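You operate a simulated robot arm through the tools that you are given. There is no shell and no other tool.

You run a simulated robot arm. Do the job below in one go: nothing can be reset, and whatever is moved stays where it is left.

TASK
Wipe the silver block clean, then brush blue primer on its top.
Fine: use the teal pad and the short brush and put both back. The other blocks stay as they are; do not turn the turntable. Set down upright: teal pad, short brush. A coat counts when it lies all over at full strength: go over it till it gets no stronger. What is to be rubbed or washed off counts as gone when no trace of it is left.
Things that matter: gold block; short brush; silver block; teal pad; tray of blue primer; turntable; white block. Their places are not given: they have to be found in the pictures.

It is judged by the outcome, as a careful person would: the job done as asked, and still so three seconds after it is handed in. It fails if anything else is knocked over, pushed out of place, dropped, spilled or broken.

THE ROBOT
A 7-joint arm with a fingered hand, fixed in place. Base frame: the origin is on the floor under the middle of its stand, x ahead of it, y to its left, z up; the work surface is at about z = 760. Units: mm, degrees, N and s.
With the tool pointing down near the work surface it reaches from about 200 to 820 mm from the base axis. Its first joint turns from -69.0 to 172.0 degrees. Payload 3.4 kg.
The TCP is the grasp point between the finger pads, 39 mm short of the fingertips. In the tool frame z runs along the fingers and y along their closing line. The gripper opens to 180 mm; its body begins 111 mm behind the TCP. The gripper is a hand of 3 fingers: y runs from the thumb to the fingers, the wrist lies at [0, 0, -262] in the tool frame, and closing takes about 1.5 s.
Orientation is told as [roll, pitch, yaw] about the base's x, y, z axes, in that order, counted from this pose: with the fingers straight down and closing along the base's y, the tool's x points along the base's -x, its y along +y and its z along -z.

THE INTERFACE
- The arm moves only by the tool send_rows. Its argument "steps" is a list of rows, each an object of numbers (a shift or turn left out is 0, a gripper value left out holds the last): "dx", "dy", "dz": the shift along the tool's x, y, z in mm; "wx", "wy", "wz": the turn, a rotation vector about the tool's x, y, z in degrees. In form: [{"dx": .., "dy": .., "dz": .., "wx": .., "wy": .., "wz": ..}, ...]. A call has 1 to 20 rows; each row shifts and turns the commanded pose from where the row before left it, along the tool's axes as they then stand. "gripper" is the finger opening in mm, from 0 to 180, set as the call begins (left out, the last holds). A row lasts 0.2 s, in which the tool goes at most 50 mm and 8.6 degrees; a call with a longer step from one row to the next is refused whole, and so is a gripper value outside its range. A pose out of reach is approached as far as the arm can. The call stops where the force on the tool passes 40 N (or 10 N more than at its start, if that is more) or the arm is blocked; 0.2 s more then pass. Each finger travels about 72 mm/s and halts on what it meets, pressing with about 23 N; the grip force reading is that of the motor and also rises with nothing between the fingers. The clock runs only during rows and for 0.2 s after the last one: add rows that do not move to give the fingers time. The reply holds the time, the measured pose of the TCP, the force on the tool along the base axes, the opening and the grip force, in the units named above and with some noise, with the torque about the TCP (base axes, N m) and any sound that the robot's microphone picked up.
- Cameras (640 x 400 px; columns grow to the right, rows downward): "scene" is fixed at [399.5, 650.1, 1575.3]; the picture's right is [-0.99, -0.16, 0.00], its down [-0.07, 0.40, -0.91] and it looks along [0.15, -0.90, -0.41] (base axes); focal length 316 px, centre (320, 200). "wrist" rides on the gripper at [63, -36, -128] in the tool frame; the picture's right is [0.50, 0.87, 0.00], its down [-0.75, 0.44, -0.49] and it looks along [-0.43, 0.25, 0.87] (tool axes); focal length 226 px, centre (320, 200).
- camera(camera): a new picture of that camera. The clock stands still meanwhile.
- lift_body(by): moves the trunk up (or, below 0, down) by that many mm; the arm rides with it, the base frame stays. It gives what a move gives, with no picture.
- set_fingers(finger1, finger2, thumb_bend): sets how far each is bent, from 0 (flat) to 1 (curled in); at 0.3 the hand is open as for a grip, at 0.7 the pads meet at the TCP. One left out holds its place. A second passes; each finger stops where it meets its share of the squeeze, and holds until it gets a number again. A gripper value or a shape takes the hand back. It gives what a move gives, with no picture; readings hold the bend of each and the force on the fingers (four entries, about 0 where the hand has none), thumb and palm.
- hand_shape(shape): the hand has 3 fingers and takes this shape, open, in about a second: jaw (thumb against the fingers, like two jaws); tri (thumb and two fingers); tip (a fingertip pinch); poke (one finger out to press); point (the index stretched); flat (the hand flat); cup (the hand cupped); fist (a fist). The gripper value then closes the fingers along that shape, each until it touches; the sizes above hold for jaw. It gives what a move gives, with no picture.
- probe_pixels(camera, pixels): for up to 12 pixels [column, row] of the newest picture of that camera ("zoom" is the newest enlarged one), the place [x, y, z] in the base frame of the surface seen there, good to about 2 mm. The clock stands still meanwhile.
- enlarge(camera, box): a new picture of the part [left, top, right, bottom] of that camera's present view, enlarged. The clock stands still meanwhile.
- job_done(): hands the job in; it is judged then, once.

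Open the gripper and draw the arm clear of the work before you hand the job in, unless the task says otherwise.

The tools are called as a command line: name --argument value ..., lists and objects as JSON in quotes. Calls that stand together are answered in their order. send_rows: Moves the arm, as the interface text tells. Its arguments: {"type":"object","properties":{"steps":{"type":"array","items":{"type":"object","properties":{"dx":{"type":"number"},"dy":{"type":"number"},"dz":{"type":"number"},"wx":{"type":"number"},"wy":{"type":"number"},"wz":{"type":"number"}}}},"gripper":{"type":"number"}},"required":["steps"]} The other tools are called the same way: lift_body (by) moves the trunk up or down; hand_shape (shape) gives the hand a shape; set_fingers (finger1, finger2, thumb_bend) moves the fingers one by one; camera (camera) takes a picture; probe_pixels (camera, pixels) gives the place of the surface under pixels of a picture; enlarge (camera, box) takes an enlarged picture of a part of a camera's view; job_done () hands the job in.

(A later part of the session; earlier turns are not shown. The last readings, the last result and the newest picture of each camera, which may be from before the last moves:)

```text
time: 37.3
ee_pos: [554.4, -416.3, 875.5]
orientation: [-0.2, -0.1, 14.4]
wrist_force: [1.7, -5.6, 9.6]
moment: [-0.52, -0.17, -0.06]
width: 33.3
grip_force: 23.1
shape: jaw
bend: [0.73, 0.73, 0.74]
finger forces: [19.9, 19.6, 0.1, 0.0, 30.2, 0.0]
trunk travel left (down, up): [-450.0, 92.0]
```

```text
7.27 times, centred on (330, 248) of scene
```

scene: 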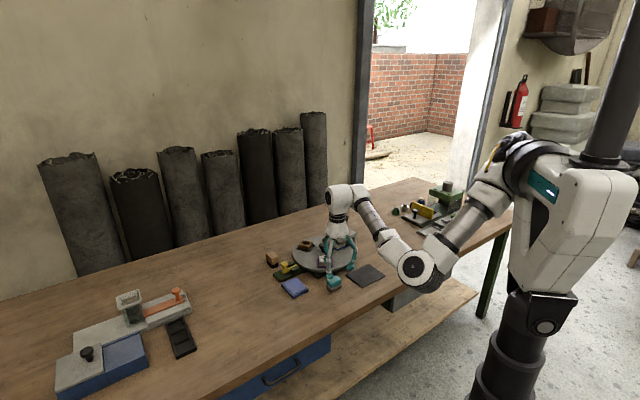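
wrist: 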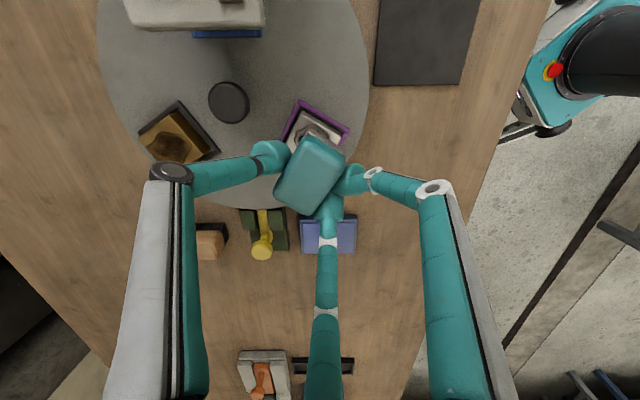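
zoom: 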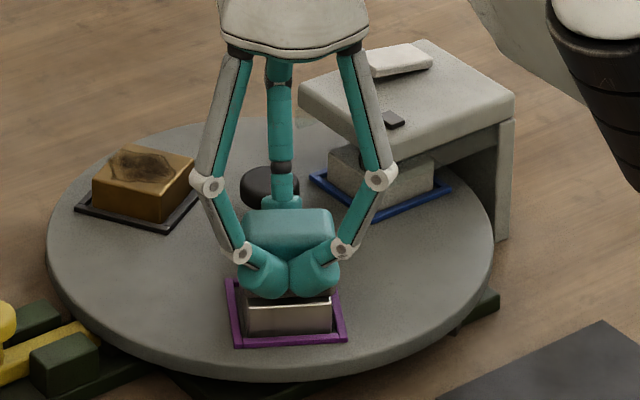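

Normal ~10 N, friction ~6 N, block and frame steady. I do a series of longer radial strokes.

send_rows --steps '[{"dy": 6}, {"dy": 6}, {"dy": -6}, {"dy": -6}, {"dy": -6}, {"dy": -6}, {"dy": 6}, {"dy": 6}, {"dy": 6}, {"dy": 6}, {"dy": -6}, {"dy": -6}, {"dy": -6}, {"dy": -6}, {"dy": 6}, {"dy": 6}, {}]'

send_rows --steps '[{"dy": 6, "dx": 2}, {"dy": 6, "dx": 2}, {"dy": -6}, {"dy": -6}, {"dy": -6}, {"dy": -6}, {"dy": 6, "dx": -2}, {"dy": 6, "dx": -2}, {"dy": 6, "dx": -2}, {"dy": 6, "dx": -2}, {"dy": -6}, {"dy": -6}, {"dy": -6}, {"dy": -6}, {"dy": 6, "dx": 2}, {"dy": 6, "dx": 2}, {}]'

```text
time: 40.9
ee_pos: [553.6, -415.9, 875.1]
orientation: [-0.2, 0.0, 14.3]
wrist_force: [0.4, -3.5, 8.5]
moment: [-0.46, -0.1, 0.01]
width: 33.2
grip_force: 23.4
shape: jaw
bend: [0.73, 0.73, 0.74]
finger forces: [21.1, 20.6, 0.0, 0.0, 29.3, 0.0]
trunk travel left (down, up): [-450.0, 92.0]
```

```text
time: 44.5
ee_pos: [555.1, -417.4, 875.6]
orientation: [-0.2, -0.1, 14.4]
wrist_force: [1.0, -1.9, 5.6]
moment: [-0.31, -0.09, 0.02]
width: 32.9
grip_force: 23.2
shape: jaw
bend: [0.73, 0.73, 0.74]
finger forces: [21.6, 21.2, 0.0, 0.0, 28.3, 0.0]
trunk travel left (down, up): [-450.0, 92.0]
```

Force has eased to ~6 N. I lift 60 mm and back off toward the tool's -x… simply up, to view the block top.

send_rows --steps '[{"dz": -10}, {"dz": -25}, {"dz": -25}, {}]'

enlarge --camera "scene" --box '[305, 225, 355, 270]'

camera --camera "wrist"

```text
time: 45.5
ee_pos: [554.9, -415.9, 934.2]
orientation: [-0.1, -0.2, 14.6]
wrist_force: [-0.7, 0.9, -0.7]
moment: [-0.01, -0.01, 0.04]
width: 32.5
grip_force: 22.7
shape: jaw
bend: [0.73, 0.73, 0.73]
finger forces: [22.1, 21.7, 0.0, 0.1, 26.3, 0.0]
trunk travel left (down, up): [-450.0, 92.0]
```

```text
8.89 times, centred on (330, 248) of scene
```

zoom: 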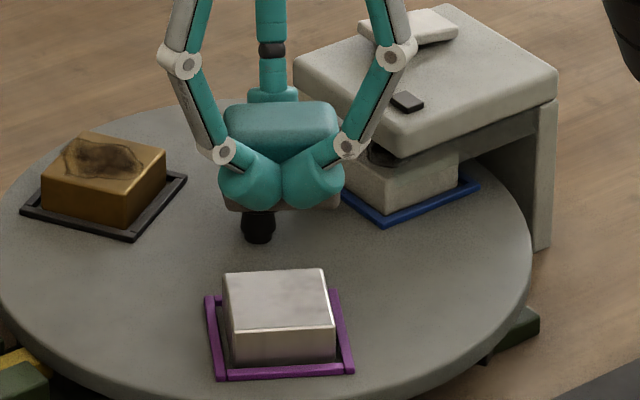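

```text
taken
```

wrist: 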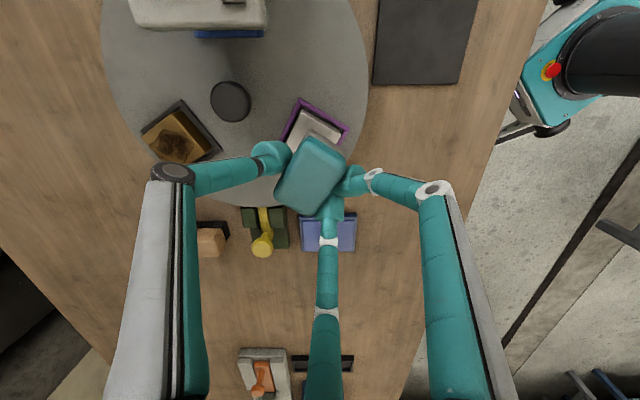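

The stain is nearly gone. I look much closer at the block top for remaining traces.

enlarge --camera "scene" --box '[314, 250, 340, 268]'

```text
16.00 times, centred on (327, 259) of scene
```

zoom: 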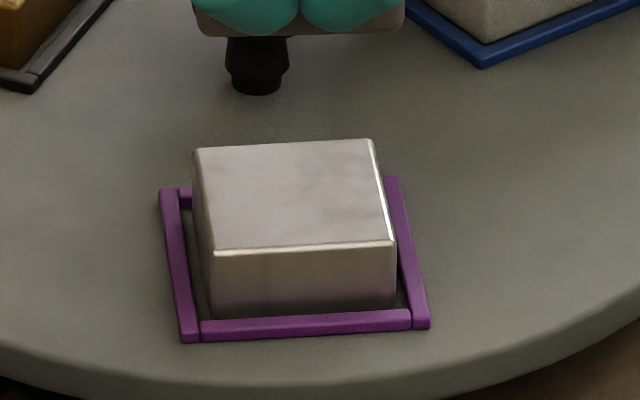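

Looks clean, perhaps a very faint shade. To be sure no trace is left I do a second wiping round with a bit more pressure.

send_rows --steps '[{"dz": 25}, {"dz": 25}, {"dz": 7}, {"dz": 1}, {"dz": 1}, {}]'

```text
time: 46.9
ee_pos: [554.9, -415.0, 874.6]
orientation: [-0.2, -0.1, 14.5]
wrist_force: [0.6, 0.8, 2.8]
moment: [-0.06, -0.06, -0.01]
width: 32.4
grip_force: 23.5
shape: jaw
bend: [0.73, 0.73, 0.73]
finger forces: [22.3, 22.0, 0.0, 0.0, 26.4, 0.1]
trunk travel left (down, up): [-450.0, 92.0]
```

send_rows --steps '[{"dz": 1}, {"dz": 1}, {"dz": 0.5}, {}]'

send_rows --steps '[{"dy": 6, "dx": 2}, {"dy": 6, "dx": 2}, {"dy": -6}, {"dy": -6}, {"dy": -6}, {"dy": -6}, {"dy": 6, "dx": -2}, {"dy": 6, "dx": -2}, {"dy": 6, "dx": -2}, {"dy": 6, "dx": -2}, {"dy": -6}, {"dy": -6}, {"dy": -6}, {"dy": -6}, {"dy": 6, "dx": 2}, {"dy": 6, "dx": 2}, {}]'

send_rows --steps '[{"dy": 6}, {"dy": 6}, {"dy": -6}, {"dy": -6}, {"dy": -6}, {"dy": -6}, {"dy": 6}, {"dy": 6}, {"dy": 6}, {"dy": 6}, {"dy": -6}, {"dy": -6}, {"dy": -6}, {"dy": -6}, {"dy": 6}, {"dy": 6}, {}]'

```text
time: 47.9
ee_pos: [555.4, -416.3, 875.2]
orientation: [-0.3, -0.1, 14.5]
wrist_force: [0.4, 1.0, 12.9]
moment: [-0.32, -0.12, -0.02]
width: 32.8
grip_force: 22.7
shape: jaw
bend: [0.73, 0.73, 0.74]
finger forces: [23.0, 22.7, 0.1, 0.0, 27.0, 0.1]
trunk travel left (down, up): [-450.0, 92.0]
```

```text
time: 51.5
ee_pos: [554.8, -416.3, 873.8]
orientation: [-0.2, -0.1, 14.4]
wrist_force: [2.5, -5.4, 10.8]
moment: [-0.45, -0.14, 0.0]
width: 33.1
grip_force: 23.3
shape: jaw
bend: [0.73, 0.73, 0.73]
finger forces: [23.1, 22.6, 0.0, 0.0, 30.5, 0.1]
trunk travel left (down, up): [-450.0, 92.0]
```

```text
time: 55.1
ee_pos: [553.9, -417.4, 873.3]
orientation: [-0.2, -0.2, 14.4]
wrist_force: [0.2, -1.9, 5.9]
moment: [-0.26, -0.09, -0.01]
width: 32.7
grip_force: 22.8
shape: jaw
bend: [0.73, 0.73, 0.73]
finger forces: [24.3, 23.8, 0.0, 0.0, 28.4, 0.1]
trunk travel left (down, up): [-450.0, 92.0]
```

Second round done. I lift and inspect the block top and the pad.

send_rows --steps '[{"dz": -10}, {"dz": -25}, {"dz": -25}, {}]'

enlarge --camera "scene" --box '[314, 250, 340, 268]'

enlarge --camera "scene" --box '[305, 225, 355, 270]'

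```text
time: 56.1
ee_pos: [553.7, -414.3, 933.7]
orientation: [0.0, -0.2, 14.4]
wrist_force: [-0.3, 0.0, -0.7]
moment: [0.02, 0.03, 0.0]
width: 32.5
grip_force: 23.3
shape: jaw
bend: [0.73, 0.73, 0.73]
finger forces: [0.0, 0.1, 0.0, 0.0, 26.6, 0.1]
trunk travel left (down, up): [-450.0, 92.0]
```

```text
16.00 times, centred on (327, 259) of scene
```

zoom: 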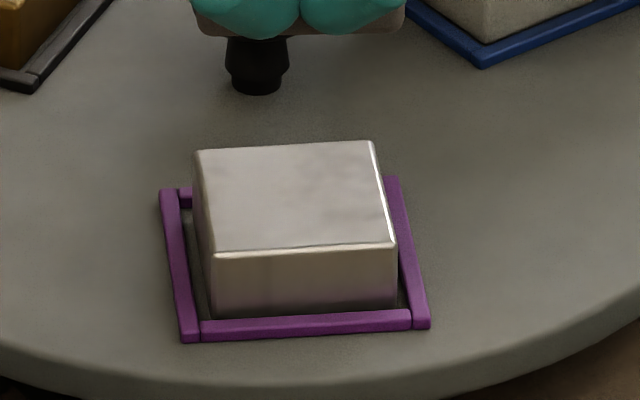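

```text
8.89 times, centred on (330, 248) of scene
```

zoom: 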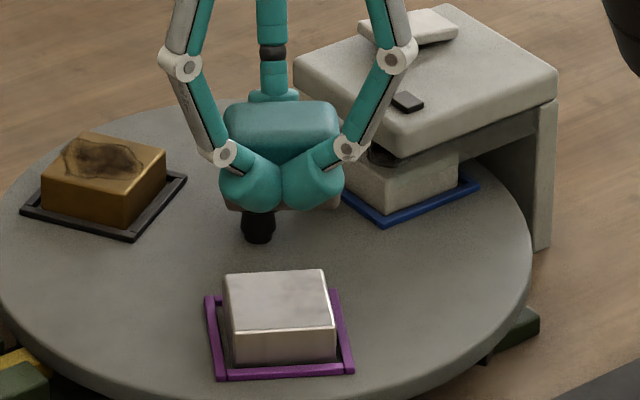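

Two finger readings dropped to 0 although the pad is still held; and a very faint shade on the top may be a reflection of the hand. I raise and move back above the pad's home at z≈935 and look again.

send_rows --steps '[{"dx": 4, "dy": 25}, {"dx": 4, "dy": 25}, {"dx": 4, "dy": 25}, {"dx": 4, "dy": 25}, {}]'

enlarge --camera "wrist" --box '[200, 60, 440, 260]'

enlarge --camera "scene" --box '[314, 250, 340, 268]'

```text
time: 57.3
ee_pos: [514.6, -323.0, 933.1]
orientation: [-0.1, -0.2, 14.5]
wrist_force: [-0.5, 0.0, 0.5]
moment: [-0.02, 0.03, 0.0]
width: 32.3
grip_force: 23.0
shape: jaw
bend: [0.73, 0.73, 0.73]
finger forces: [0.0, 0.0, 0.0, 0.1, 25.8, 0.1]
trunk travel left (down, up): [-450.0, 92.0]
```

```text
2.00 times, centred on (320, 160) of wrist
```

zoom: 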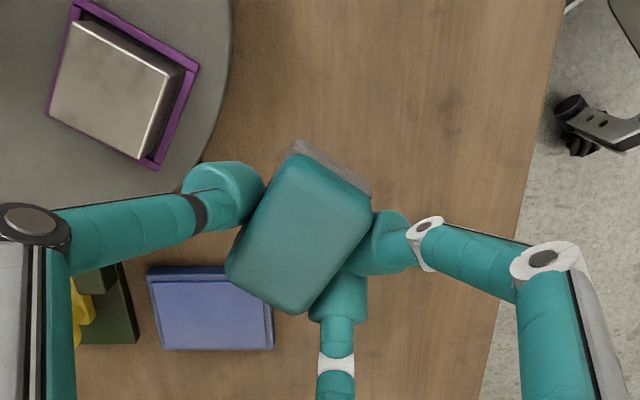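

```text
16.00 times, centred on (327, 259) of scene
```

zoom: 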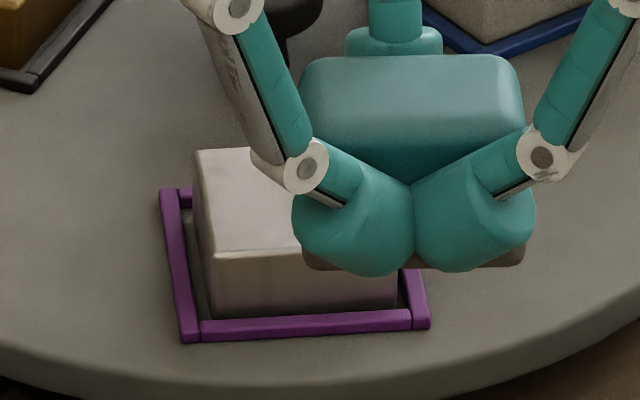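

The wrist view shows the block top at about (248,105); I enlarge there to judge faint smudges.

enlarge --camera "wrist" --box '[218, 60, 302, 146]'

```text
4.65 times, centred on (260, 103) of wrist
```

zoom: 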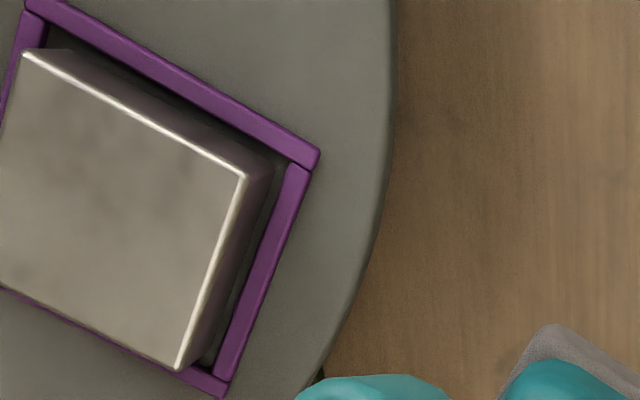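

There is faint mottling that could be the metal's own texture or a last trace. I take a full-frame reference of the block top from this very pose for comparison after another wipe.

enlarge --camera "wrist" --box '[215, 60, 305, 130]'

enlarge --camera "wrist" --box '[195, 50, 285, 150]'

```text
5.71 times, centred on (260, 95) of wrist
```

zoom: 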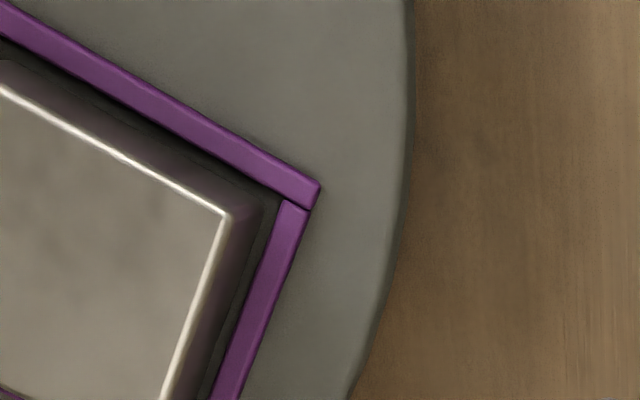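

```text
4.00 times, centred on (240, 100) of wrist
```

zoom: 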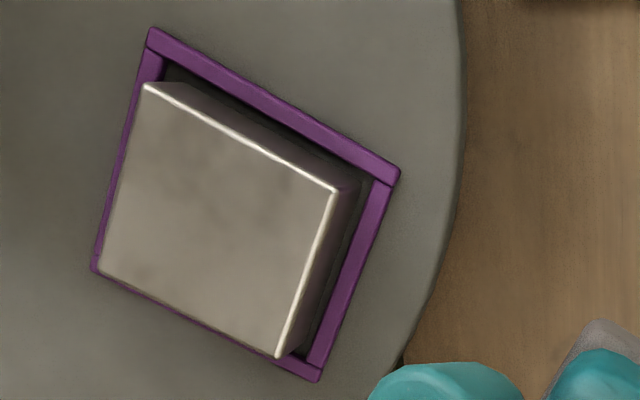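

I'll set the pad down at its home now (needed anyway), which gives a free view of the block; if traces remain I can re-grip it. First turn back to yaw 45° and align over its spot.

send_rows --steps '[{"wz": -7.62}, {"wz": -7.62}, {"wz": -7.62}, {"wz": -7.64}, {"dx": 9.2, "dy": 7.8}, {}, {}]'

```text
time: 58.9
ee_pos: [501.8, -324.4, 933.2]
orientation: [-0.2, 0.0, 45.0]
wrist_force: [0.2, -0.8, -0.7]
moment: [-0.04, 0.0, 0.01]
width: 32.3
grip_force: 23.2
shape: jaw
bend: [0.73, 0.73, 0.73]
finger forces: [0.0, 0.0, 0.1, 0.1, 25.8, 0.1]
trunk travel left (down, up): [-450.0, 92.0]
```

send_rows --steps '[{"dz": 30}, {"dz": 30}, {"dz": 30}, {"dz": 22}, {}]'

enlarge --camera "scene" --box '[315, 255, 360, 300]'

```text
time: 60.1
ee_pos: [502.3, -326.2, 818.7]
orientation: [0.0, 0.0, 45.0]
wrist_force: [0.2, 0.5, -0.4]
moment: [0.02, -0.01, 0.04]
width: 32.2
grip_force: 23.2
shape: jaw
bend: [0.73, 0.73, 0.73]
finger forces: [0.0, 0.0, 0.0, 0.0, 25.6, 0.1]
trunk travel left (down, up): [-450.0, 92.0]
```

```text
8.89 times, centred on (338, 278) of scene
```

zoom: 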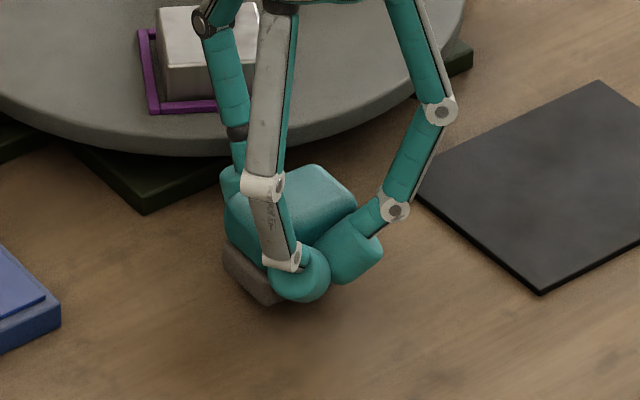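

The pad is a few mm above its spot, level. I lower in small steps until touching.

send_rows --steps '[{"dz": 2}, {"dz": 2}, {"dz": 1}, {}]'

send_rows --steps '[{"dz": 1}, {"dz": 1}, {}]'

```text
time: 61.1
ee_pos: [501.8, -324.6, 815.2]
orientation: [-0.1, 0.0, 45.0]
wrist_force: [-0.4, -0.2, -0.7]
moment: [0.0, 0.0, 0.02]
width: 32.5
grip_force: 22.8
shape: jaw
bend: [0.73, 0.73, 0.73]
finger forces: [0.0, 0.0, 0.0, 0.0, 25.7, 0.0]
trunk travel left (down, up): [-450.0, 92.0]
```

```text
time: 61.9
ee_pos: [502.2, -324.6, 813.2]
orientation: [0.0, 0.1, 45.0]
wrist_force: [0.2, 0.2, 0.1]
moment: [-0.01, -0.02, 0.01]
width: 32.4
grip_force: 22.8
shape: jaw
bend: [0.73, 0.73, 0.73]
finger forces: [0.0, 0.1, 0.1, 0.0, 25.7, 0.1]
trunk travel left (down, up): [-450.0, 92.0]
```

send_rows --steps '[{"dz": 1}, {"dz": 1}, {}]'

send_rows --steps '[{"dz": 1}, {}]'

```text
time: 62.7
ee_pos: [502.6, -324.7, 812.5]
orientation: [-0.1, 0.1, 45.0]
wrist_force: [-0.2, -0.5, -1.2]
moment: [-0.03, 0.05, -0.01]
width: 32.3
grip_force: 22.8
shape: jaw
bend: [0.73, 0.73, 0.73]
finger forces: [0.0, 0.0, 0.0, 0.0, 25.7, 0.0]
trunk travel left (down, up): [-450.0, 92.0]
```

```text
time: 63.3
ee_pos: [502.4, -325.1, 810.8]
orientation: [-0.1, 0.0, 45.0]
wrist_force: [-0.4, 0.6, 0.1]
moment: [0.05, 0.02, -0.01]
width: 32.4
grip_force: 23.8
shape: jaw
bend: [0.73, 0.73, 0.73]
finger forces: [0.0, 0.0, 0.1, 0.0, 25.7, 0.0]
trunk travel left (down, up): [-450.0, 92.0]
```

send_rows --steps '[{"dz": 1}, {}]'

send_rows --steps '[{"dz": 0.7}, {}]'

```text
time: 63.9
ee_pos: [502.0, -323.8, 811.2]
orientation: [-0.2, 0.0, 45.0]
wrist_force: [0.1, 0.5, 2.1]
moment: [-0.08, -0.08, 0.04]
width: 32.0
grip_force: 23.1
shape: jaw
bend: [0.73, 0.73, 0.73]
finger forces: [24.1, 23.6, 0.0, 0.1, 25.7, 0.1]
trunk travel left (down, up): [-450.0, 92.0]
```

```text
time: 64.5
ee_pos: [502.8, -323.8, 808.6]
orientation: [-0.2, -0.1, 45.0]
wrist_force: [0.4, 0.3, 4.7]
moment: [-0.09, -0.11, -0.03]
width: 32.2
grip_force: 23.2
shape: jaw
bend: [0.73, 0.73, 0.73]
finger forces: [24.3, 23.9, 0.0, 0.1, 26.1, 0.0]
trunk travel left (down, up): [-450.0, 92.0]
```

Pad touches the table (Fz≈4.7 N) at its original TCP position. I ease up 1 mm and open the fingers to 80 mm.

send_rows --steps '[{"dz": -1}, {}]'

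send_rows --steps '[{}, {}, {}, {}, {}]' --gripper 80

enlarge --camera "wrist" --box '[230, 90, 410, 260]'

enlarge --camera "scene" --box '[315, 255, 360, 300]'

```text
time: 65.1
ee_pos: [501.5, -324.3, 809.8]
orientation: [-0.1, 0.0, 45.0]
wrist_force: [0.5, 0.1, 2.3]
moment: [-0.08, -0.07, -0.02]
width: 32.1
grip_force: 22.6
shape: jaw
bend: [0.73, 0.73, 0.73]
finger forces: [23.9, 23.6, 0.0, 0.0, 26.0, 0.0]
trunk travel left (down, up): [-450.0, 92.0]
```

```text
time: 66.3
ee_pos: [502.6, -325.0, 809.4]
orientation: [-0.1, -0.1, 45.0]
wrist_force: [0.1, 0.0, -0.5]
moment: [-0.02, 0.01, 0.0]
width: 79.5
grip_force: 0.1
shape: jaw
bend: [0.71, 0.71, 0.73]
finger forces: [0.0, 0.0, 0.0, 0.1, 0.1, 0.0]
trunk travel left (down, up): [-450.0, 92.0]
```

```text
2.35 times, centred on (320, 175) of wrist
```

zoom: 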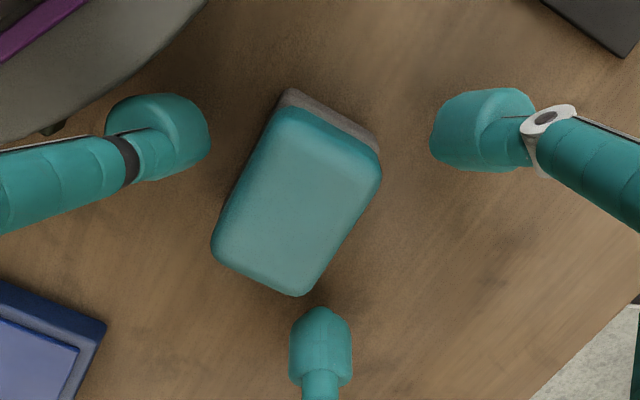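

```text
8.89 times, centred on (338, 278) of scene
```

zoom: 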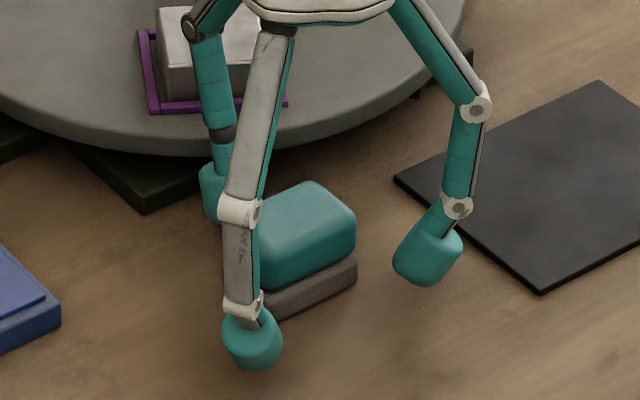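

The pad stands upright on its spot. I raise the hand and inspect the block top with both cameras.

send_rows --steps '[{"dz": -20}, {"dz": -40}, {"dz": -40}, {"dz": -40}, {}]'

camera --camera "wrist"

enlarge --camera "scene" --box '[300, 230, 372, 296]'

```text
time: 67.5
ee_pos: [501.2, -325.0, 949.9]
orientation: [-0.2, 0.0, 45.0]
wrist_force: [0.1, 0.3, -0.1]
moment: [0.01, -0.02, 0.0]
width: 79.4
grip_force: 0.0
shape: jaw
bend: [0.71, 0.71, 0.73]
finger forces: [0.1, 0.0, 0.1, 0.0, 0.0, 0.1]
trunk travel left (down, up): [-450.0, 92.0]
```

```text
taken
```

wrist: 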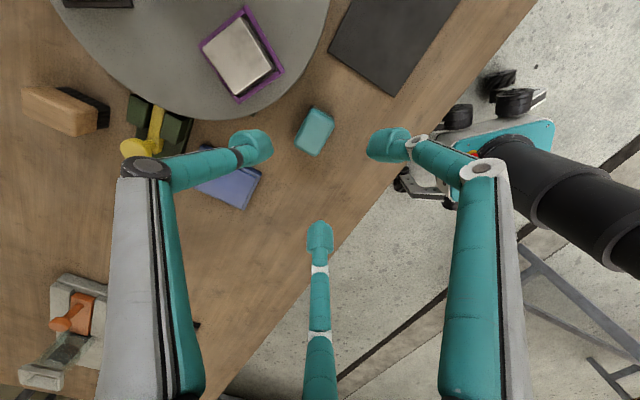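

```text
6.06 times, centred on (336, 263) of scene
```

zoom: 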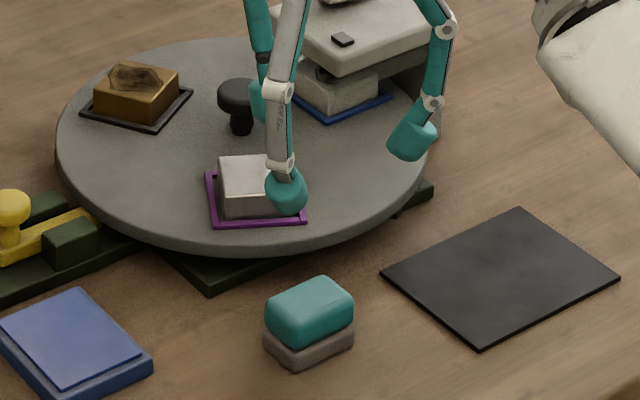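

enlarge --camera "wrist" --box '[190, 5, 290, 105]'

probe_pixels --camera "wrist" --pixels '[[238, 58], [56, 108], [228, 188], [315, 130], [135, 148]]'

```text
4.00 times, centred on (240, 55) of wrist
```

zoom: 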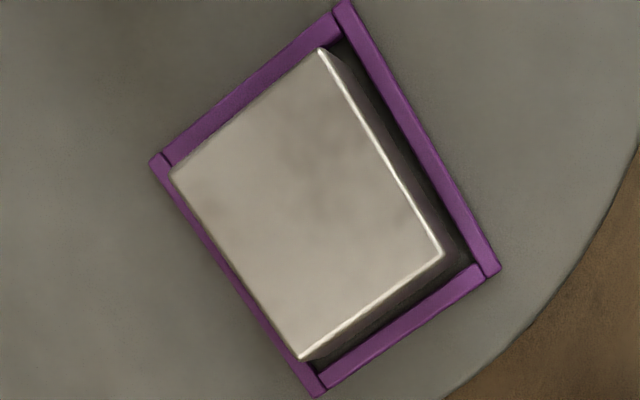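

```text
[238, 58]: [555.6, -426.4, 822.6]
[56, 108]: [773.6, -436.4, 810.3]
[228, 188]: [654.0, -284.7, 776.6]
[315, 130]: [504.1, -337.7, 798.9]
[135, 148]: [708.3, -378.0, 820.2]
```

The faint spots stay fixed to the block and lie within the old stain region, so some residue may remain. I'll re-grip the pad a little higher (TCP z≈816) and wipe again more firmly.

send_rows --steps '[{"dz": 40}, {"dz": 40}, {"dz": 30}, {"dz": 23.5}, {}]'

send_rows --steps '[{}, {}, {}, {}, {}, {}, {}]' --gripper 20

enlarge --camera "scene" --box '[315, 255, 360, 300]'

```text
time: 68.7
ee_pos: [501.7, -325.2, 816.0]
orientation: [-0.1, 0.0, 44.8]
wrist_force: [1.0, 0.3, 0.3]
moment: [0.02, 0.01, -0.01]
width: 79.5
grip_force: 0.1
shape: jaw
bend: [0.71, 0.71, 0.73]
finger forces: [0.1, 0.1, 0.0, 0.1, 0.0, 0.0]
trunk travel left (down, up): [-450.0, 92.0]
```

```text
time: 70.3
ee_pos: [502.7, -324.6, 817.0]
orientation: [-0.3, -0.1, 45.0]
wrist_force: [0.8, 0.3, 0.4]
moment: [-0.01, -0.02, 0.03]
width: 32.9
grip_force: 23.0
shape: jaw
bend: [0.74, 0.74, 0.73]
finger forces: [18.2, 17.8, 0.0, 0.0, 26.8, 0.0]
trunk travel left (down, up): [-450.0, 92.0]
```

```text
8.89 times, centred on (338, 278) of scene
```

zoom: 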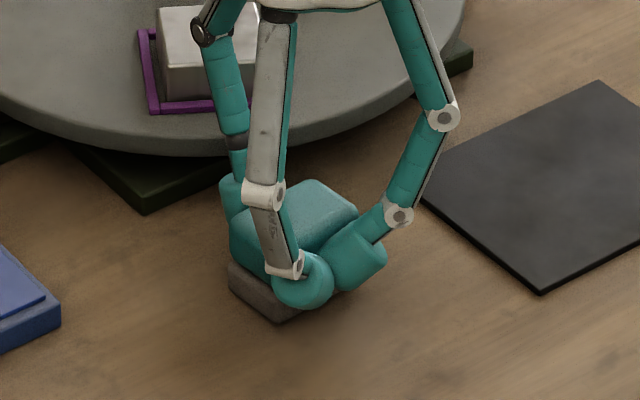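

Gripped well at offset ≈56.5 mm. I lift, carry over the block, turn to 14.5° and lower to just above contact (TCP ≈883).

send_rows --steps '[{"dz": -10}, {"dz": -30}, {"dz": -40}, {"dz": -34}, {"dx": 7.1, "dy": -25.5}, {"dx": 7.1, "dy": -25.5}, {"dx": 7.1, "dy": -25.5}, {"dx": 7.1, "dy": -25.5}, {"wz": 7.62}, {"wz": 7.62}, {"wz": 7.62}, {"wz": 7.64}, {}, {}]'

send_rows --steps '[{"dz": 20}, {"dz": 20}, {"dz": 7}, {}, {}]'

```text
time: 73.3
ee_pos: [553.6, -416.0, 931.0]
orientation: [-0.1, -0.1, 14.4]
wrist_force: [0.0, 0.2, 0.0]
moment: [-0.01, -0.02, -0.04]
width: 33.0
grip_force: 23.3
shape: jaw
bend: [0.74, 0.74, 0.73]
finger forces: [18.7, 18.6, 0.0, 0.0, 26.6, 0.0]
trunk travel left (down, up): [-450.0, 92.0]
```

```text
time: 74.5
ee_pos: [554.0, -416.9, 882.3]
orientation: [0.0, -0.2, 14.5]
wrist_force: [0.5, 0.5, -0.2]
moment: [0.01, 0.0, 0.02]
width: 33.0
grip_force: 23.2
shape: jaw
bend: [0.74, 0.74, 0.73]
finger forces: [18.9, 18.7, 0.0, 0.0, 26.7, 0.0]
trunk travel left (down, up): [-450.0, 92.0]
```

send_rows --steps '[{"dz": 1}, {"dz": 1}, {"dz": 1}, {"dz": 1}, {"dz": 1}, {}]'

```text
time: 75.9
ee_pos: [553.5, -415.3, 879.8]
orientation: [-0.2, -0.1, 14.4]
wrist_force: [-0.6, -0.3, 4.5]
moment: [-0.16, 0.0, -0.01]
width: 33.0
grip_force: 22.8
shape: jaw
bend: [0.74, 0.74, 0.73]
finger forces: [19.2, 19.0, 0.0, 0.1, 26.6, 0.0]
trunk travel left (down, up): [-450.0, 92.0]
```

Contact at 4.5 N. I press 2.5 mm more and do two sets of radial strokes with small side shifts, topping up the pressure between.

send_rows --steps '[{"dz": 1}, {"dz": 1}, {"dz": 0.5}, {"dy": 6}, {"dy": 6}, {"dy": -6}, {"dy": -6}, {"dy": -6}, {"dy": -6}, {"dy": 6}, {"dy": 6}, {"dy": 6}, {"dy": 6}, {"dy": -6}, {"dy": -6}, {"dy": -6}, {"dy": -6}, {"dy": 6}, {"dy": 6}, {}]'

send_rows --steps '[{"dz": 0.8}, {"dy": 6, "dx": 2}, {"dy": 6, "dx": 2}, {"dy": -6}, {"dy": -6}, {"dy": -6}, {"dy": -6}, {"dy": 6, "dx": -2}, {"dy": 6, "dx": -2}, {"dy": 6, "dx": -2}, {"dy": 6, "dx": -2}, {"dy": -6}, {"dy": -6}, {"dy": -6}, {"dy": -6}, {"dy": 6, "dx": 2}, {"dy": 6, "dx": 2}, {}]'

```text
time: 80.1
ee_pos: [554.7, -417.6, 876.3]
orientation: [-0.2, -0.1, 14.4]
wrist_force: [2.1, -5.9, 15.2]
moment: [-0.65, -0.16, 0.01]
width: 32.7
grip_force: 23.7
shape: jaw
bend: [0.74, 0.74, 0.73]
finger forces: [20.7, 20.4, 0.0, 0.0, 32.1, 0.0]
trunk travel left (down, up): [-450.0, 92.0]
```

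```text
time: 83.9
ee_pos: [554.5, -416.8, 877.1]
orientation: [-0.1, 0.0, 14.4]
wrist_force: [1.7, -3.9, 11.6]
moment: [-0.47, -0.17, 0.02]
width: 32.5
grip_force: 23.0
shape: jaw
bend: [0.74, 0.74, 0.73]
finger forces: [22.5, 22.2, 0.0, 0.0, 31.3, 0.0]
trunk travel left (down, up): [-450.0, 92.0]
```

send_rows --steps '[{"dz": 0.8}, {"dy": 5, "dx": 3}, {"dy": 5, "dx": -3}, {"dy": -5, "dx": -3}, {"dy": -5, "dx": 3}, {"dy": -5, "dx": 3}, {"dy": -5, "dx": -3}, {"dy": 5, "dx": -3}, {"dy": 5, "dx": 3}, {"dy": 5, "dx": 3}, {"dy": 5, "dx": -3}, {"dy": -5, "dx": -3}, {"dy": -5, "dx": 3}, {"dy": -5, "dx": 3}, {"dy": -5, "dx": -3}, {"dy": 5, "dx": -3}, {"dy": 5, "dx": 3}, {}]'

send_rows --steps '[{"dz": -10}, {"dz": -25}, {"dz": -25}, {"dx": 4, "dy": 25}, {"dx": 4, "dy": 25}, {"dx": 4, "dy": 25}, {"dx": 4, "dy": 25}, {}]'

camera --camera "wrist"

```text
time: 87.7
ee_pos: [552.8, -416.6, 875.3]
orientation: [-0.1, -0.2, 14.4]
wrist_force: [1.9, -5.9, 12.4]
moment: [-0.5, -0.12, 0.01]
width: 32.5
grip_force: 23.4
shape: jaw
bend: [0.74, 0.74, 0.73]
finger forces: [23.2, 22.6, 0.0, 0.0, 31.4, 0.0]
trunk travel left (down, up): [-450.0, 92.0]
```

```text
time: 89.5
ee_pos: [513.4, -323.2, 935.4]
orientation: [-0.2, -0.2, 14.5]
wrist_force: [0.0, -0.2, 0.1]
moment: [0.0, 0.0, 0.02]
width: 31.6
grip_force: 23.2
shape: jaw
bend: [0.74, 0.74, 0.73]
finger forces: [23.8, 23.1, 0.1, 0.0, 26.7, 0.0]
trunk travel left (down, up): [-450.0, 92.0]
```

```text
taken
```

wrist: 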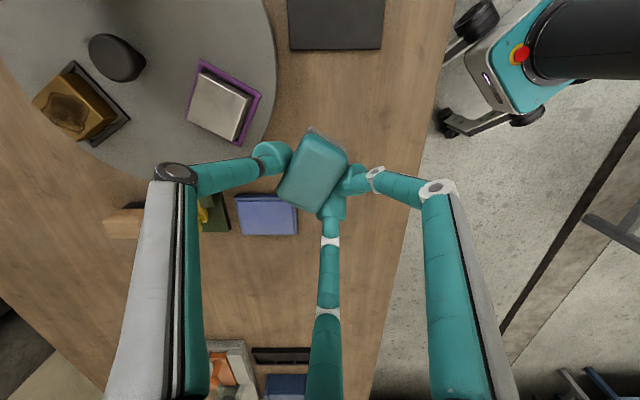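

Now the same reference view of the block top as before, for comparison.

enlarge --camera "wrist" --box '[180, 50, 270, 150]'

enlarge --camera "wrist" --box '[180, 65, 250, 135]'

```text
4.00 times, centred on (225, 100) of wrist
```

zoom: 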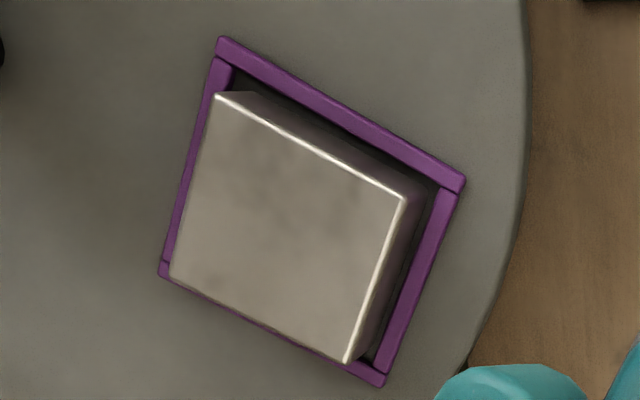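

```text
5.71 times, centred on (215, 100) of wrist
```

zoom: 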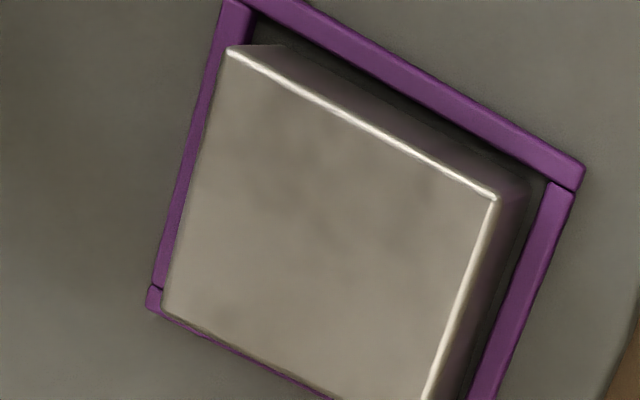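

The mottling is unchanged by the firm third wipe and also lies outside the old stain, so it's the metal's own texture: the block is clean. Now I carry the pad back; first checking how it sits in the grip.

send_rows --steps '[{"wz": -7.62}, {"wz": -7.62}, {"wz": -7.62}, {"wz": -7.64}, {"dx": 9.2, "dy": 7.8}, {}, {}]'

enlarge --camera "wrist" --box '[230, 90, 410, 260]'

enlarge --camera "scene" --box '[310, 215, 360, 265]'

```text
time: 91.1
ee_pos: [500.6, -325.6, 934.9]
orientation: [-0.2, 0.0, 45.0]
wrist_force: [-0.1, 0.0, 0.0]
moment: [0.01, 0.0, 0.0]
width: 31.7
grip_force: 23.0
shape: jaw
bend: [0.74, 0.74, 0.73]
finger forces: [23.7, 23.0, 0.1, 0.0, 26.7, 0.1]
trunk travel left (down, up): [-450.0, 92.0]
```

```text
2.35 times, centred on (320, 175) of wrist
```

zoom: 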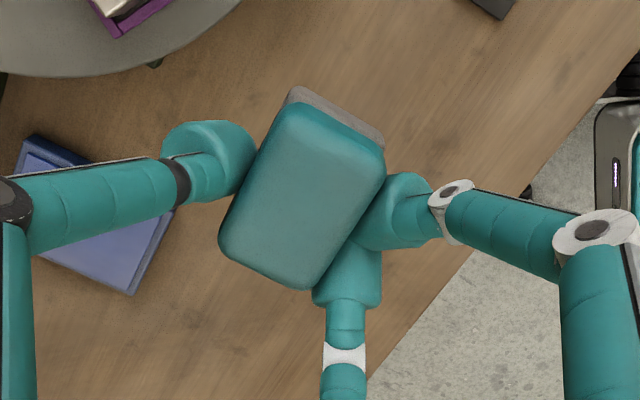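

```text
8.00 times, centred on (335, 240) of scene
```

zoom: 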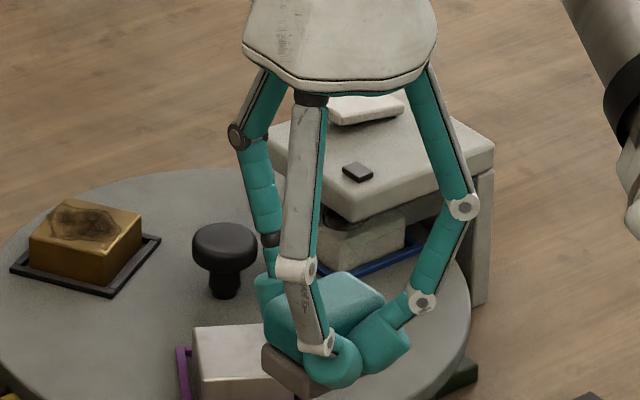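

Pad is level in the grip, shifted only ~1.5 mm. I descend to z≈821 and then feel for the table.

send_rows --steps '[{"dy": -1.5}, {"dz": 35}, {"dz": 35}, {"dz": 30}, {"dz": 14}, {}]'

send_rows --steps '[{"dz": 1}, {"dz": 1}, {"dz": 1}, {"dz": 1}, {}]'

send_rows --steps '[{"dz": 1}, {"dz": 1}, {}]'

```text
time: 92.5
ee_pos: [502.1, -327.0, 820.4]
orientation: [-0.1, -0.1, 45.0]
wrist_force: [0.7, -0.3, -0.7]
moment: [-0.03, 0.02, -0.01]
width: 31.8
grip_force: 23.7
shape: jaw
bend: [0.74, 0.74, 0.73]
finger forces: [23.7, 0.0, 0.0, 0.1, 26.6, 0.1]
trunk travel left (down, up): [-450.0, 92.0]
```

```text
time: 93.7
ee_pos: [501.6, -325.4, 815.7]
orientation: [0.0, 0.0, 45.0]
wrist_force: [0.4, -0.3, -1.1]
moment: [0.01, 0.0, -0.01]
width: 32.1
grip_force: 23.3
shape: jaw
bend: [0.74, 0.74, 0.73]
finger forces: [23.7, 0.1, 0.1, 0.0, 26.7, 0.0]
trunk travel left (down, up): [-450.0, 92.0]
```

```text
time: 94.5
ee_pos: [502.8, -326.3, 814.8]
orientation: [0.0, 0.0, 45.0]
wrist_force: [-0.1, -0.2, -0.4]
moment: [-0.02, 0.0, 0.02]
width: 32.0
grip_force: 22.4
shape: jaw
bend: [0.74, 0.74, 0.73]
finger forces: [23.7, 0.0, 0.0, 0.1, 26.5, 0.0]
trunk travel left (down, up): [-450.0, 92.0]
```

send_rows --steps '[{"dz": 1}, {}]'

send_rows --steps '[{"dz": 1}, {}]'

send_rows --steps '[{"dz": 1}, {}]'

```text
time: 95.1
ee_pos: [502.7, -325.6, 813.6]
orientation: [-0.1, 0.0, 44.9]
wrist_force: [-0.3, -0.6, -0.9]
moment: [0.01, -0.02, 0.03]
width: 31.9
grip_force: 23.5
shape: jaw
bend: [0.74, 0.74, 0.73]
finger forces: [23.6, 0.0, 0.0, 0.0, 26.6, 0.1]
trunk travel left (down, up): [-450.0, 92.0]
```

```text
time: 95.7
ee_pos: [502.2, -327.2, 813.0]
orientation: [-0.1, 0.1, 45.0]
wrist_force: [-0.5, -0.3, 2.5]
moment: [-0.1, -0.06, 0.03]
width: 32.0
grip_force: 23.1
shape: jaw
bend: [0.74, 0.74, 0.73]
finger forces: [24.0, 23.1, 0.0, 0.0, 26.8, 0.0]
trunk travel left (down, up): [-450.0, 92.0]
```

```text
time: 96.3
ee_pos: [502.9, -325.3, 812.0]
orientation: [-0.2, 0.0, 45.0]
wrist_force: [-0.5, -0.3, 7.8]
moment: [-0.12, -0.16, -0.01]
width: 32.2
grip_force: 23.5
shape: jaw
bend: [0.74, 0.74, 0.73]
finger forces: [24.4, 23.4, 0.1, 0.0, 27.0, 0.1]
trunk travel left (down, up): [-450.0, 92.0]
```

The pad rests on the table (Fz≈8 N). I ease up 1.5 mm, open, and then raise the hand to z≈950.

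send_rows --steps '[{"dz": -1.5}, {}]'

send_rows --steps '[{}, {}, {}, {}, {}, {"dz": -10}, {"dz": -30}, {"dz": -40}, {"dz": -40}, {"dz": -20}, {}]' --gripper 80

enlarge --camera "scene" --box '[290, 230, 372, 300]'

camera --camera "wrist"

```text
time: 96.9
ee_pos: [502.1, -326.8, 812.8]
orientation: [-0.1, -0.1, 45.0]
wrist_force: [1.5, 0.2, 3.4]
moment: [-0.06, -0.11, 0.02]
width: 31.9
grip_force: 23.2
shape: jaw
bend: [0.74, 0.74, 0.73]
finger forces: [23.9, 23.0, 0.0, 0.0, 27.0, 0.1]
trunk travel left (down, up): [-450.0, 92.0]
```

```text
time: 99.3
ee_pos: [504.9, -326.0, 952.9]
orientation: [-0.2, 0.1, 45.1]
wrist_force: [-0.5, 0.0, 0.9]
moment: [-0.01, -0.04, -0.01]
width: 79.3
grip_force: 0.1
shape: jaw
bend: [0.71, 0.71, 0.73]
finger forces: [0.0, 0.1, 0.0, 0.0, 0.0, 0.0]
trunk travel left (down, up): [-450.0, 92.0]
```

```text
5.71 times, centred on (331, 265) of scene
```

zoom: 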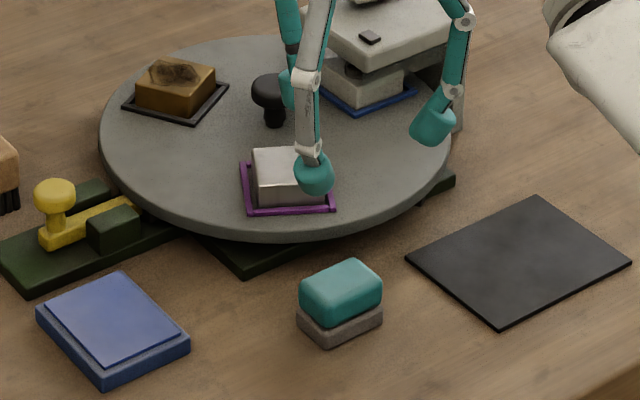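

```text
taken
```

wrist: 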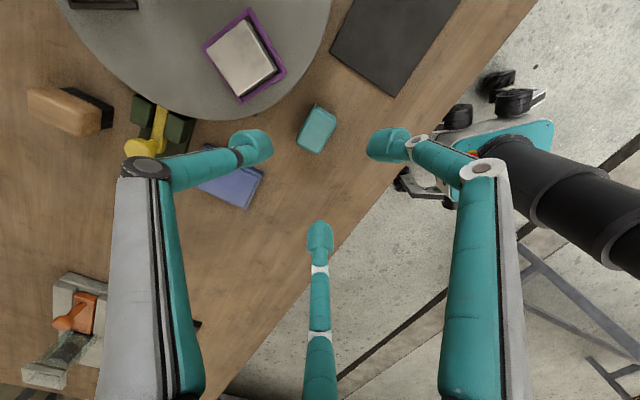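

The pad stands in place and nothing else moved. Next the brush at ≈(785,-432), at about 896 mm radius – I'll need a tilted tool. I turn to yaw ≈-35° and move outward at this height, watching for limits.

send_rows --steps '[{"wz": 8}, {"wz": 8}, {"wz": 8}, {"wz": 8}, {"wz": 8}, {"wz": 8}, {"wz": 8}, {"wz": 8}, {"wz": 8}, {"wz": 8}, {}]'

send_rows --steps '[{"dx": -30.5, "dy": 7.6}, {"dx": -30.5, "dy": 7.6}, {"dx": -30.5, "dy": 7.6}, {"dx": -30.5, "dy": 7.6}, {"dx": -30.5, "dy": 7.6}, {"dx": -30.5, "dy": 7.6}, {}]'

```text
time: 101.7
ee_pos: [503.0, -325.5, 952.3]
orientation: [0.0, -0.3, -35.1]
wrist_force: [-0.5, -0.9, -0.1]
moment: [0.05, -0.02, 0.0]
width: 79.4
grip_force: 0.1
shape: jaw
bend: [0.71, 0.71, 0.73]
finger forces: [0.1, 0.1, 0.0, 0.0, 0.0, 0.1]
trunk travel left (down, up): [-450.0, 92.0]
```

```text
time: 103.3
ee_pos: [678.9, -394.1, 953.6]
orientation: [0.1, -0.2, -35.0]
wrist_force: [0.7, -0.4, -0.3]
moment: [-0.01, -0.01, 0.0]
width: 79.6
grip_force: 0.1
shape: jaw
bend: [0.71, 0.71, 0.73]
finger forces: [0.0, 0.0, 0.0, 0.0, 0.1, 0.0]
trunk travel left (down, up): [-450.0, 92.0]
```

At (679,-394,953) without limits. I look at the brush with the wrist camera from here and measure it.

camera --camera "wrist"

enlarge --camera "scene" --box '[258, 245, 288, 270]'

```text
taken
```

wrist: 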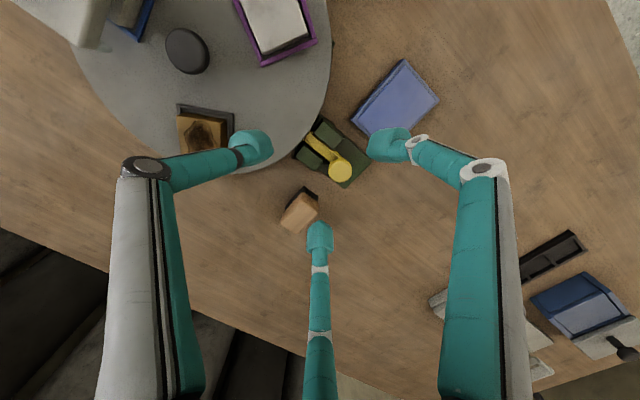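

```text
16.00 times, centred on (273, 258) of scene
```

zoom: 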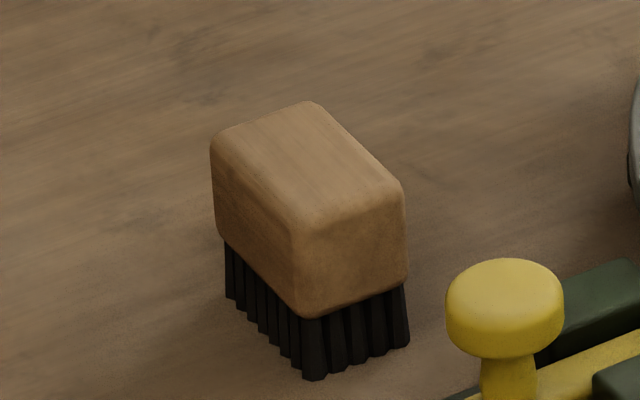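

probe_pixels --camera "zoom" --pixels '[[222, 133], [310, 105], [396, 180], [302, 220], [305, 160], [214, 190], [225, 240], [300, 312], [402, 280], [315, 378], [408, 345], [227, 295]]'

probe_pixels --camera "wrist" --pixels '[[302, 212], [284, 219], [301, 233], [318, 210], [302, 194], [340, 170]]'

```text
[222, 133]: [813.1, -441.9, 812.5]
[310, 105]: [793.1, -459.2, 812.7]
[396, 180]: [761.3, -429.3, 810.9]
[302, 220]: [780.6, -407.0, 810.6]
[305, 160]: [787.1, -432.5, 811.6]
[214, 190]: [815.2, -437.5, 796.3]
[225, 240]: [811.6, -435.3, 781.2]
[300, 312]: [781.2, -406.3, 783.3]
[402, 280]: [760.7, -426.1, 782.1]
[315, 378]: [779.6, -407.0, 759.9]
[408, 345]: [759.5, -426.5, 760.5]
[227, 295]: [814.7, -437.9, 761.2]
```

```text
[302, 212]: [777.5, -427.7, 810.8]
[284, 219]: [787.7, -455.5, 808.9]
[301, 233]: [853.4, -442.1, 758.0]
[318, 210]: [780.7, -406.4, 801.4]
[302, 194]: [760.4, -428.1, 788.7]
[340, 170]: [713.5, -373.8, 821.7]
```

The brush handle: centre ≈(787,-434), 46×28 mm, long axis at -45°, wood from z 783 to 812. I'll use yaw -45° with ~25° outward tilt. First raise the arm 200 mm and lower the trunk 200 mm so the far reach is possible.

send_rows --steps '[{"dz": -40}, {"dz": -40}, {"dz": -40}, {"dz": -40}, {"dz": -40}, {}]'

lift_body --by -200

```text
time: 104.7
ee_pos: [678.4, -393.2, 1153.3]
orientation: [0.0, -0.1, -35.2]
wrist_force: [1.4, 0.1, -0.3]
moment: [0.0, -0.01, 0.02]
width: 79.3
grip_force: 0.0
shape: jaw
bend: [0.71, 0.71, 0.73]
finger forces: [0.1, 0.0, 0.1, 0.0, 0.0, 0.0]
trunk travel left (down, up): [-450.0, 92.0]
```

```text
time: 106.9
ee_pos: [678.1, -392.7, 955.0]
orientation: [0.0, -0.2, -35.0]
wrist_force: [-0.1, -0.4, -0.2]
moment: [0.01, 0.01, -0.01]
width: 79.4
grip_force: 0.0
shape: jaw
bend: [0.71, 0.71, 0.73]
finger forces: [0.0, 0.0, 0.0, 0.0, 0.0, 0.0]
trunk travel left (down, up): [-250.0, 292.0]
```

Trunk is down 200 at the same TCP. I turn to yaw -45° and tilt 25° outward here in free air (the tool leans toward the brush).

send_rows --steps '[{"wz": 5}, {"wz": 5}, {"wy": -6.25}, {"wy": -6.25}, {"wy": -6.25}, {"wy": -6.25}, {}, {}]' --gripper 70

```text
time: 108.7
ee_pos: [677.9, -392.7, 953.0]
orientation: [-0.1, -25.2, -45.0]
wrist_force: [-0.5, 0.3, -0.4]
moment: [0.0, 0.02, 0.0]
width: 70.4
grip_force: 0.1
shape: jaw
bend: [0.72, 0.72, 0.74]
finger forces: [0.1, 0.0, 0.1, 0.0, 0.0, 0.0]
trunk travel left (down, up): [-250.0, 292.0]
```

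Tilt reached. Now I move horizontally at z≈953 to above the brush: base shift (108,-27).

send_rows --steps '[{"dx": -21.6, "dy": 14.3, "dz": 10.1}, {"dx": -21.6, "dy": 14.3, "dz": 10.1}, {"dx": -21.6, "dy": 14.3, "dz": 10.1}, {"dx": -21.6, "dy": 14.3, "dz": 10.1}, {}, {}]'

camera --camera "wrist"

camera --camera "scene"

```text
time: 110.1
ee_pos: [786.6, -420.5, 953.7]
orientation: [0.0, -25.2, -45.1]
wrist_force: [0.1, 0.1, -0.8]
moment: [-0.02, -0.01, 0.02]
width: 70.4
grip_force: 0.1
shape: jaw
bend: [0.72, 0.72, 0.74]
finger forces: [0.1, 0.0, 0.1, 0.1, 0.1, 0.1]
trunk travel left (down, up): [-250.0, 292.0]
```

```text
taken
```

wrist: 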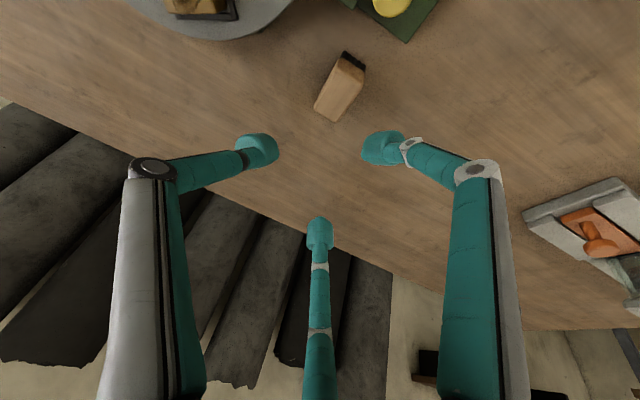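

```text
taken
```

scene: 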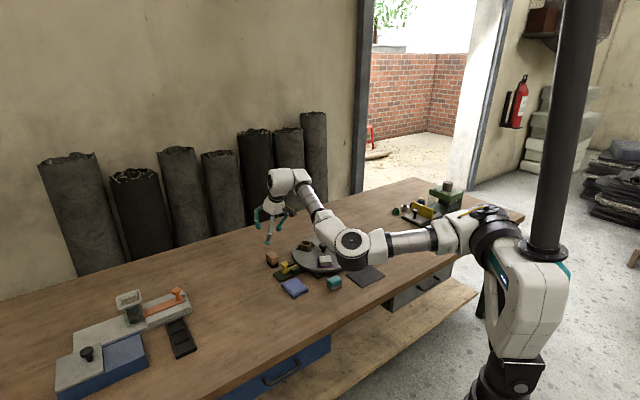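

It reaches comfortably. I try reducing the tilt to 15° here, which would be gentler for gripping, to see if it's still within reach.

send_rows --steps '[{"wy": 5}, {"wy": 5}, {}, {}]'

```text
time: 111.1
ee_pos: [786.6, -419.8, 954.7]
orientation: [-0.1, -15.1, -45.0]
wrist_force: [-0.4, -0.3, -0.3]
moment: [0.01, 0.02, -0.01]
width: 70.5
grip_force: 0.1
shape: jaw
bend: [0.72, 0.72, 0.74]
finger forces: [0.0, 0.1, 0.0, 0.0, 0.0, 0.0]
trunk travel left (down, up): [-250.0, 292.0]
```

15° works; I try 5°.

send_rows --steps '[{"wy": 5}, {"wy": 5}, {}, {}]'

```text
time: 112.1
ee_pos: [788.5, -418.7, 955.4]
orientation: [0.0, -5.2, -45.1]
wrist_force: [0.2, 0.2, -0.3]
moment: [-0.01, 0.02, -0.02]
width: 70.3
grip_force: 0.0
shape: jaw
bend: [0.72, 0.72, 0.74]
finger forces: [0.0, 0.0, 0.0, 0.0, 0.0, 0.1]
trunk travel left (down, up): [-250.0, 292.0]
```

Even 5° works. I go upright (0°) and then use the trunk itself to descend 90 mm, which keeps the arm's reach unchanged.

send_rows --steps '[{"wy": 5.1}, {}, {}]'

camera --camera "wrist"

```text
time: 112.9
ee_pos: [773.9, -413.9, 954.1]
orientation: [-0.1, -0.1, -45.1]
wrist_force: [0.2, -0.1, -0.7]
moment: [-0.01, -0.01, -0.02]
width: 70.8
grip_force: 0.0
shape: jaw
bend: [0.72, 0.72, 0.74]
finger forces: [0.0, 0.0, 0.0, 0.0, 0.0, 0.1]
out of reach, approached as far as the arm can: row 1
trunk travel left (down, up): [-250.0, 292.0]
```

```text
taken
```

wrist: 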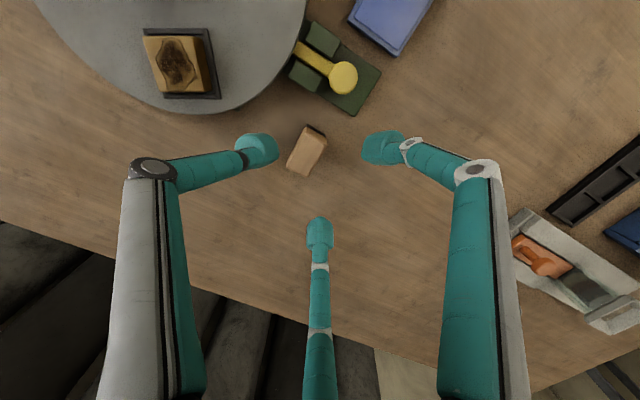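

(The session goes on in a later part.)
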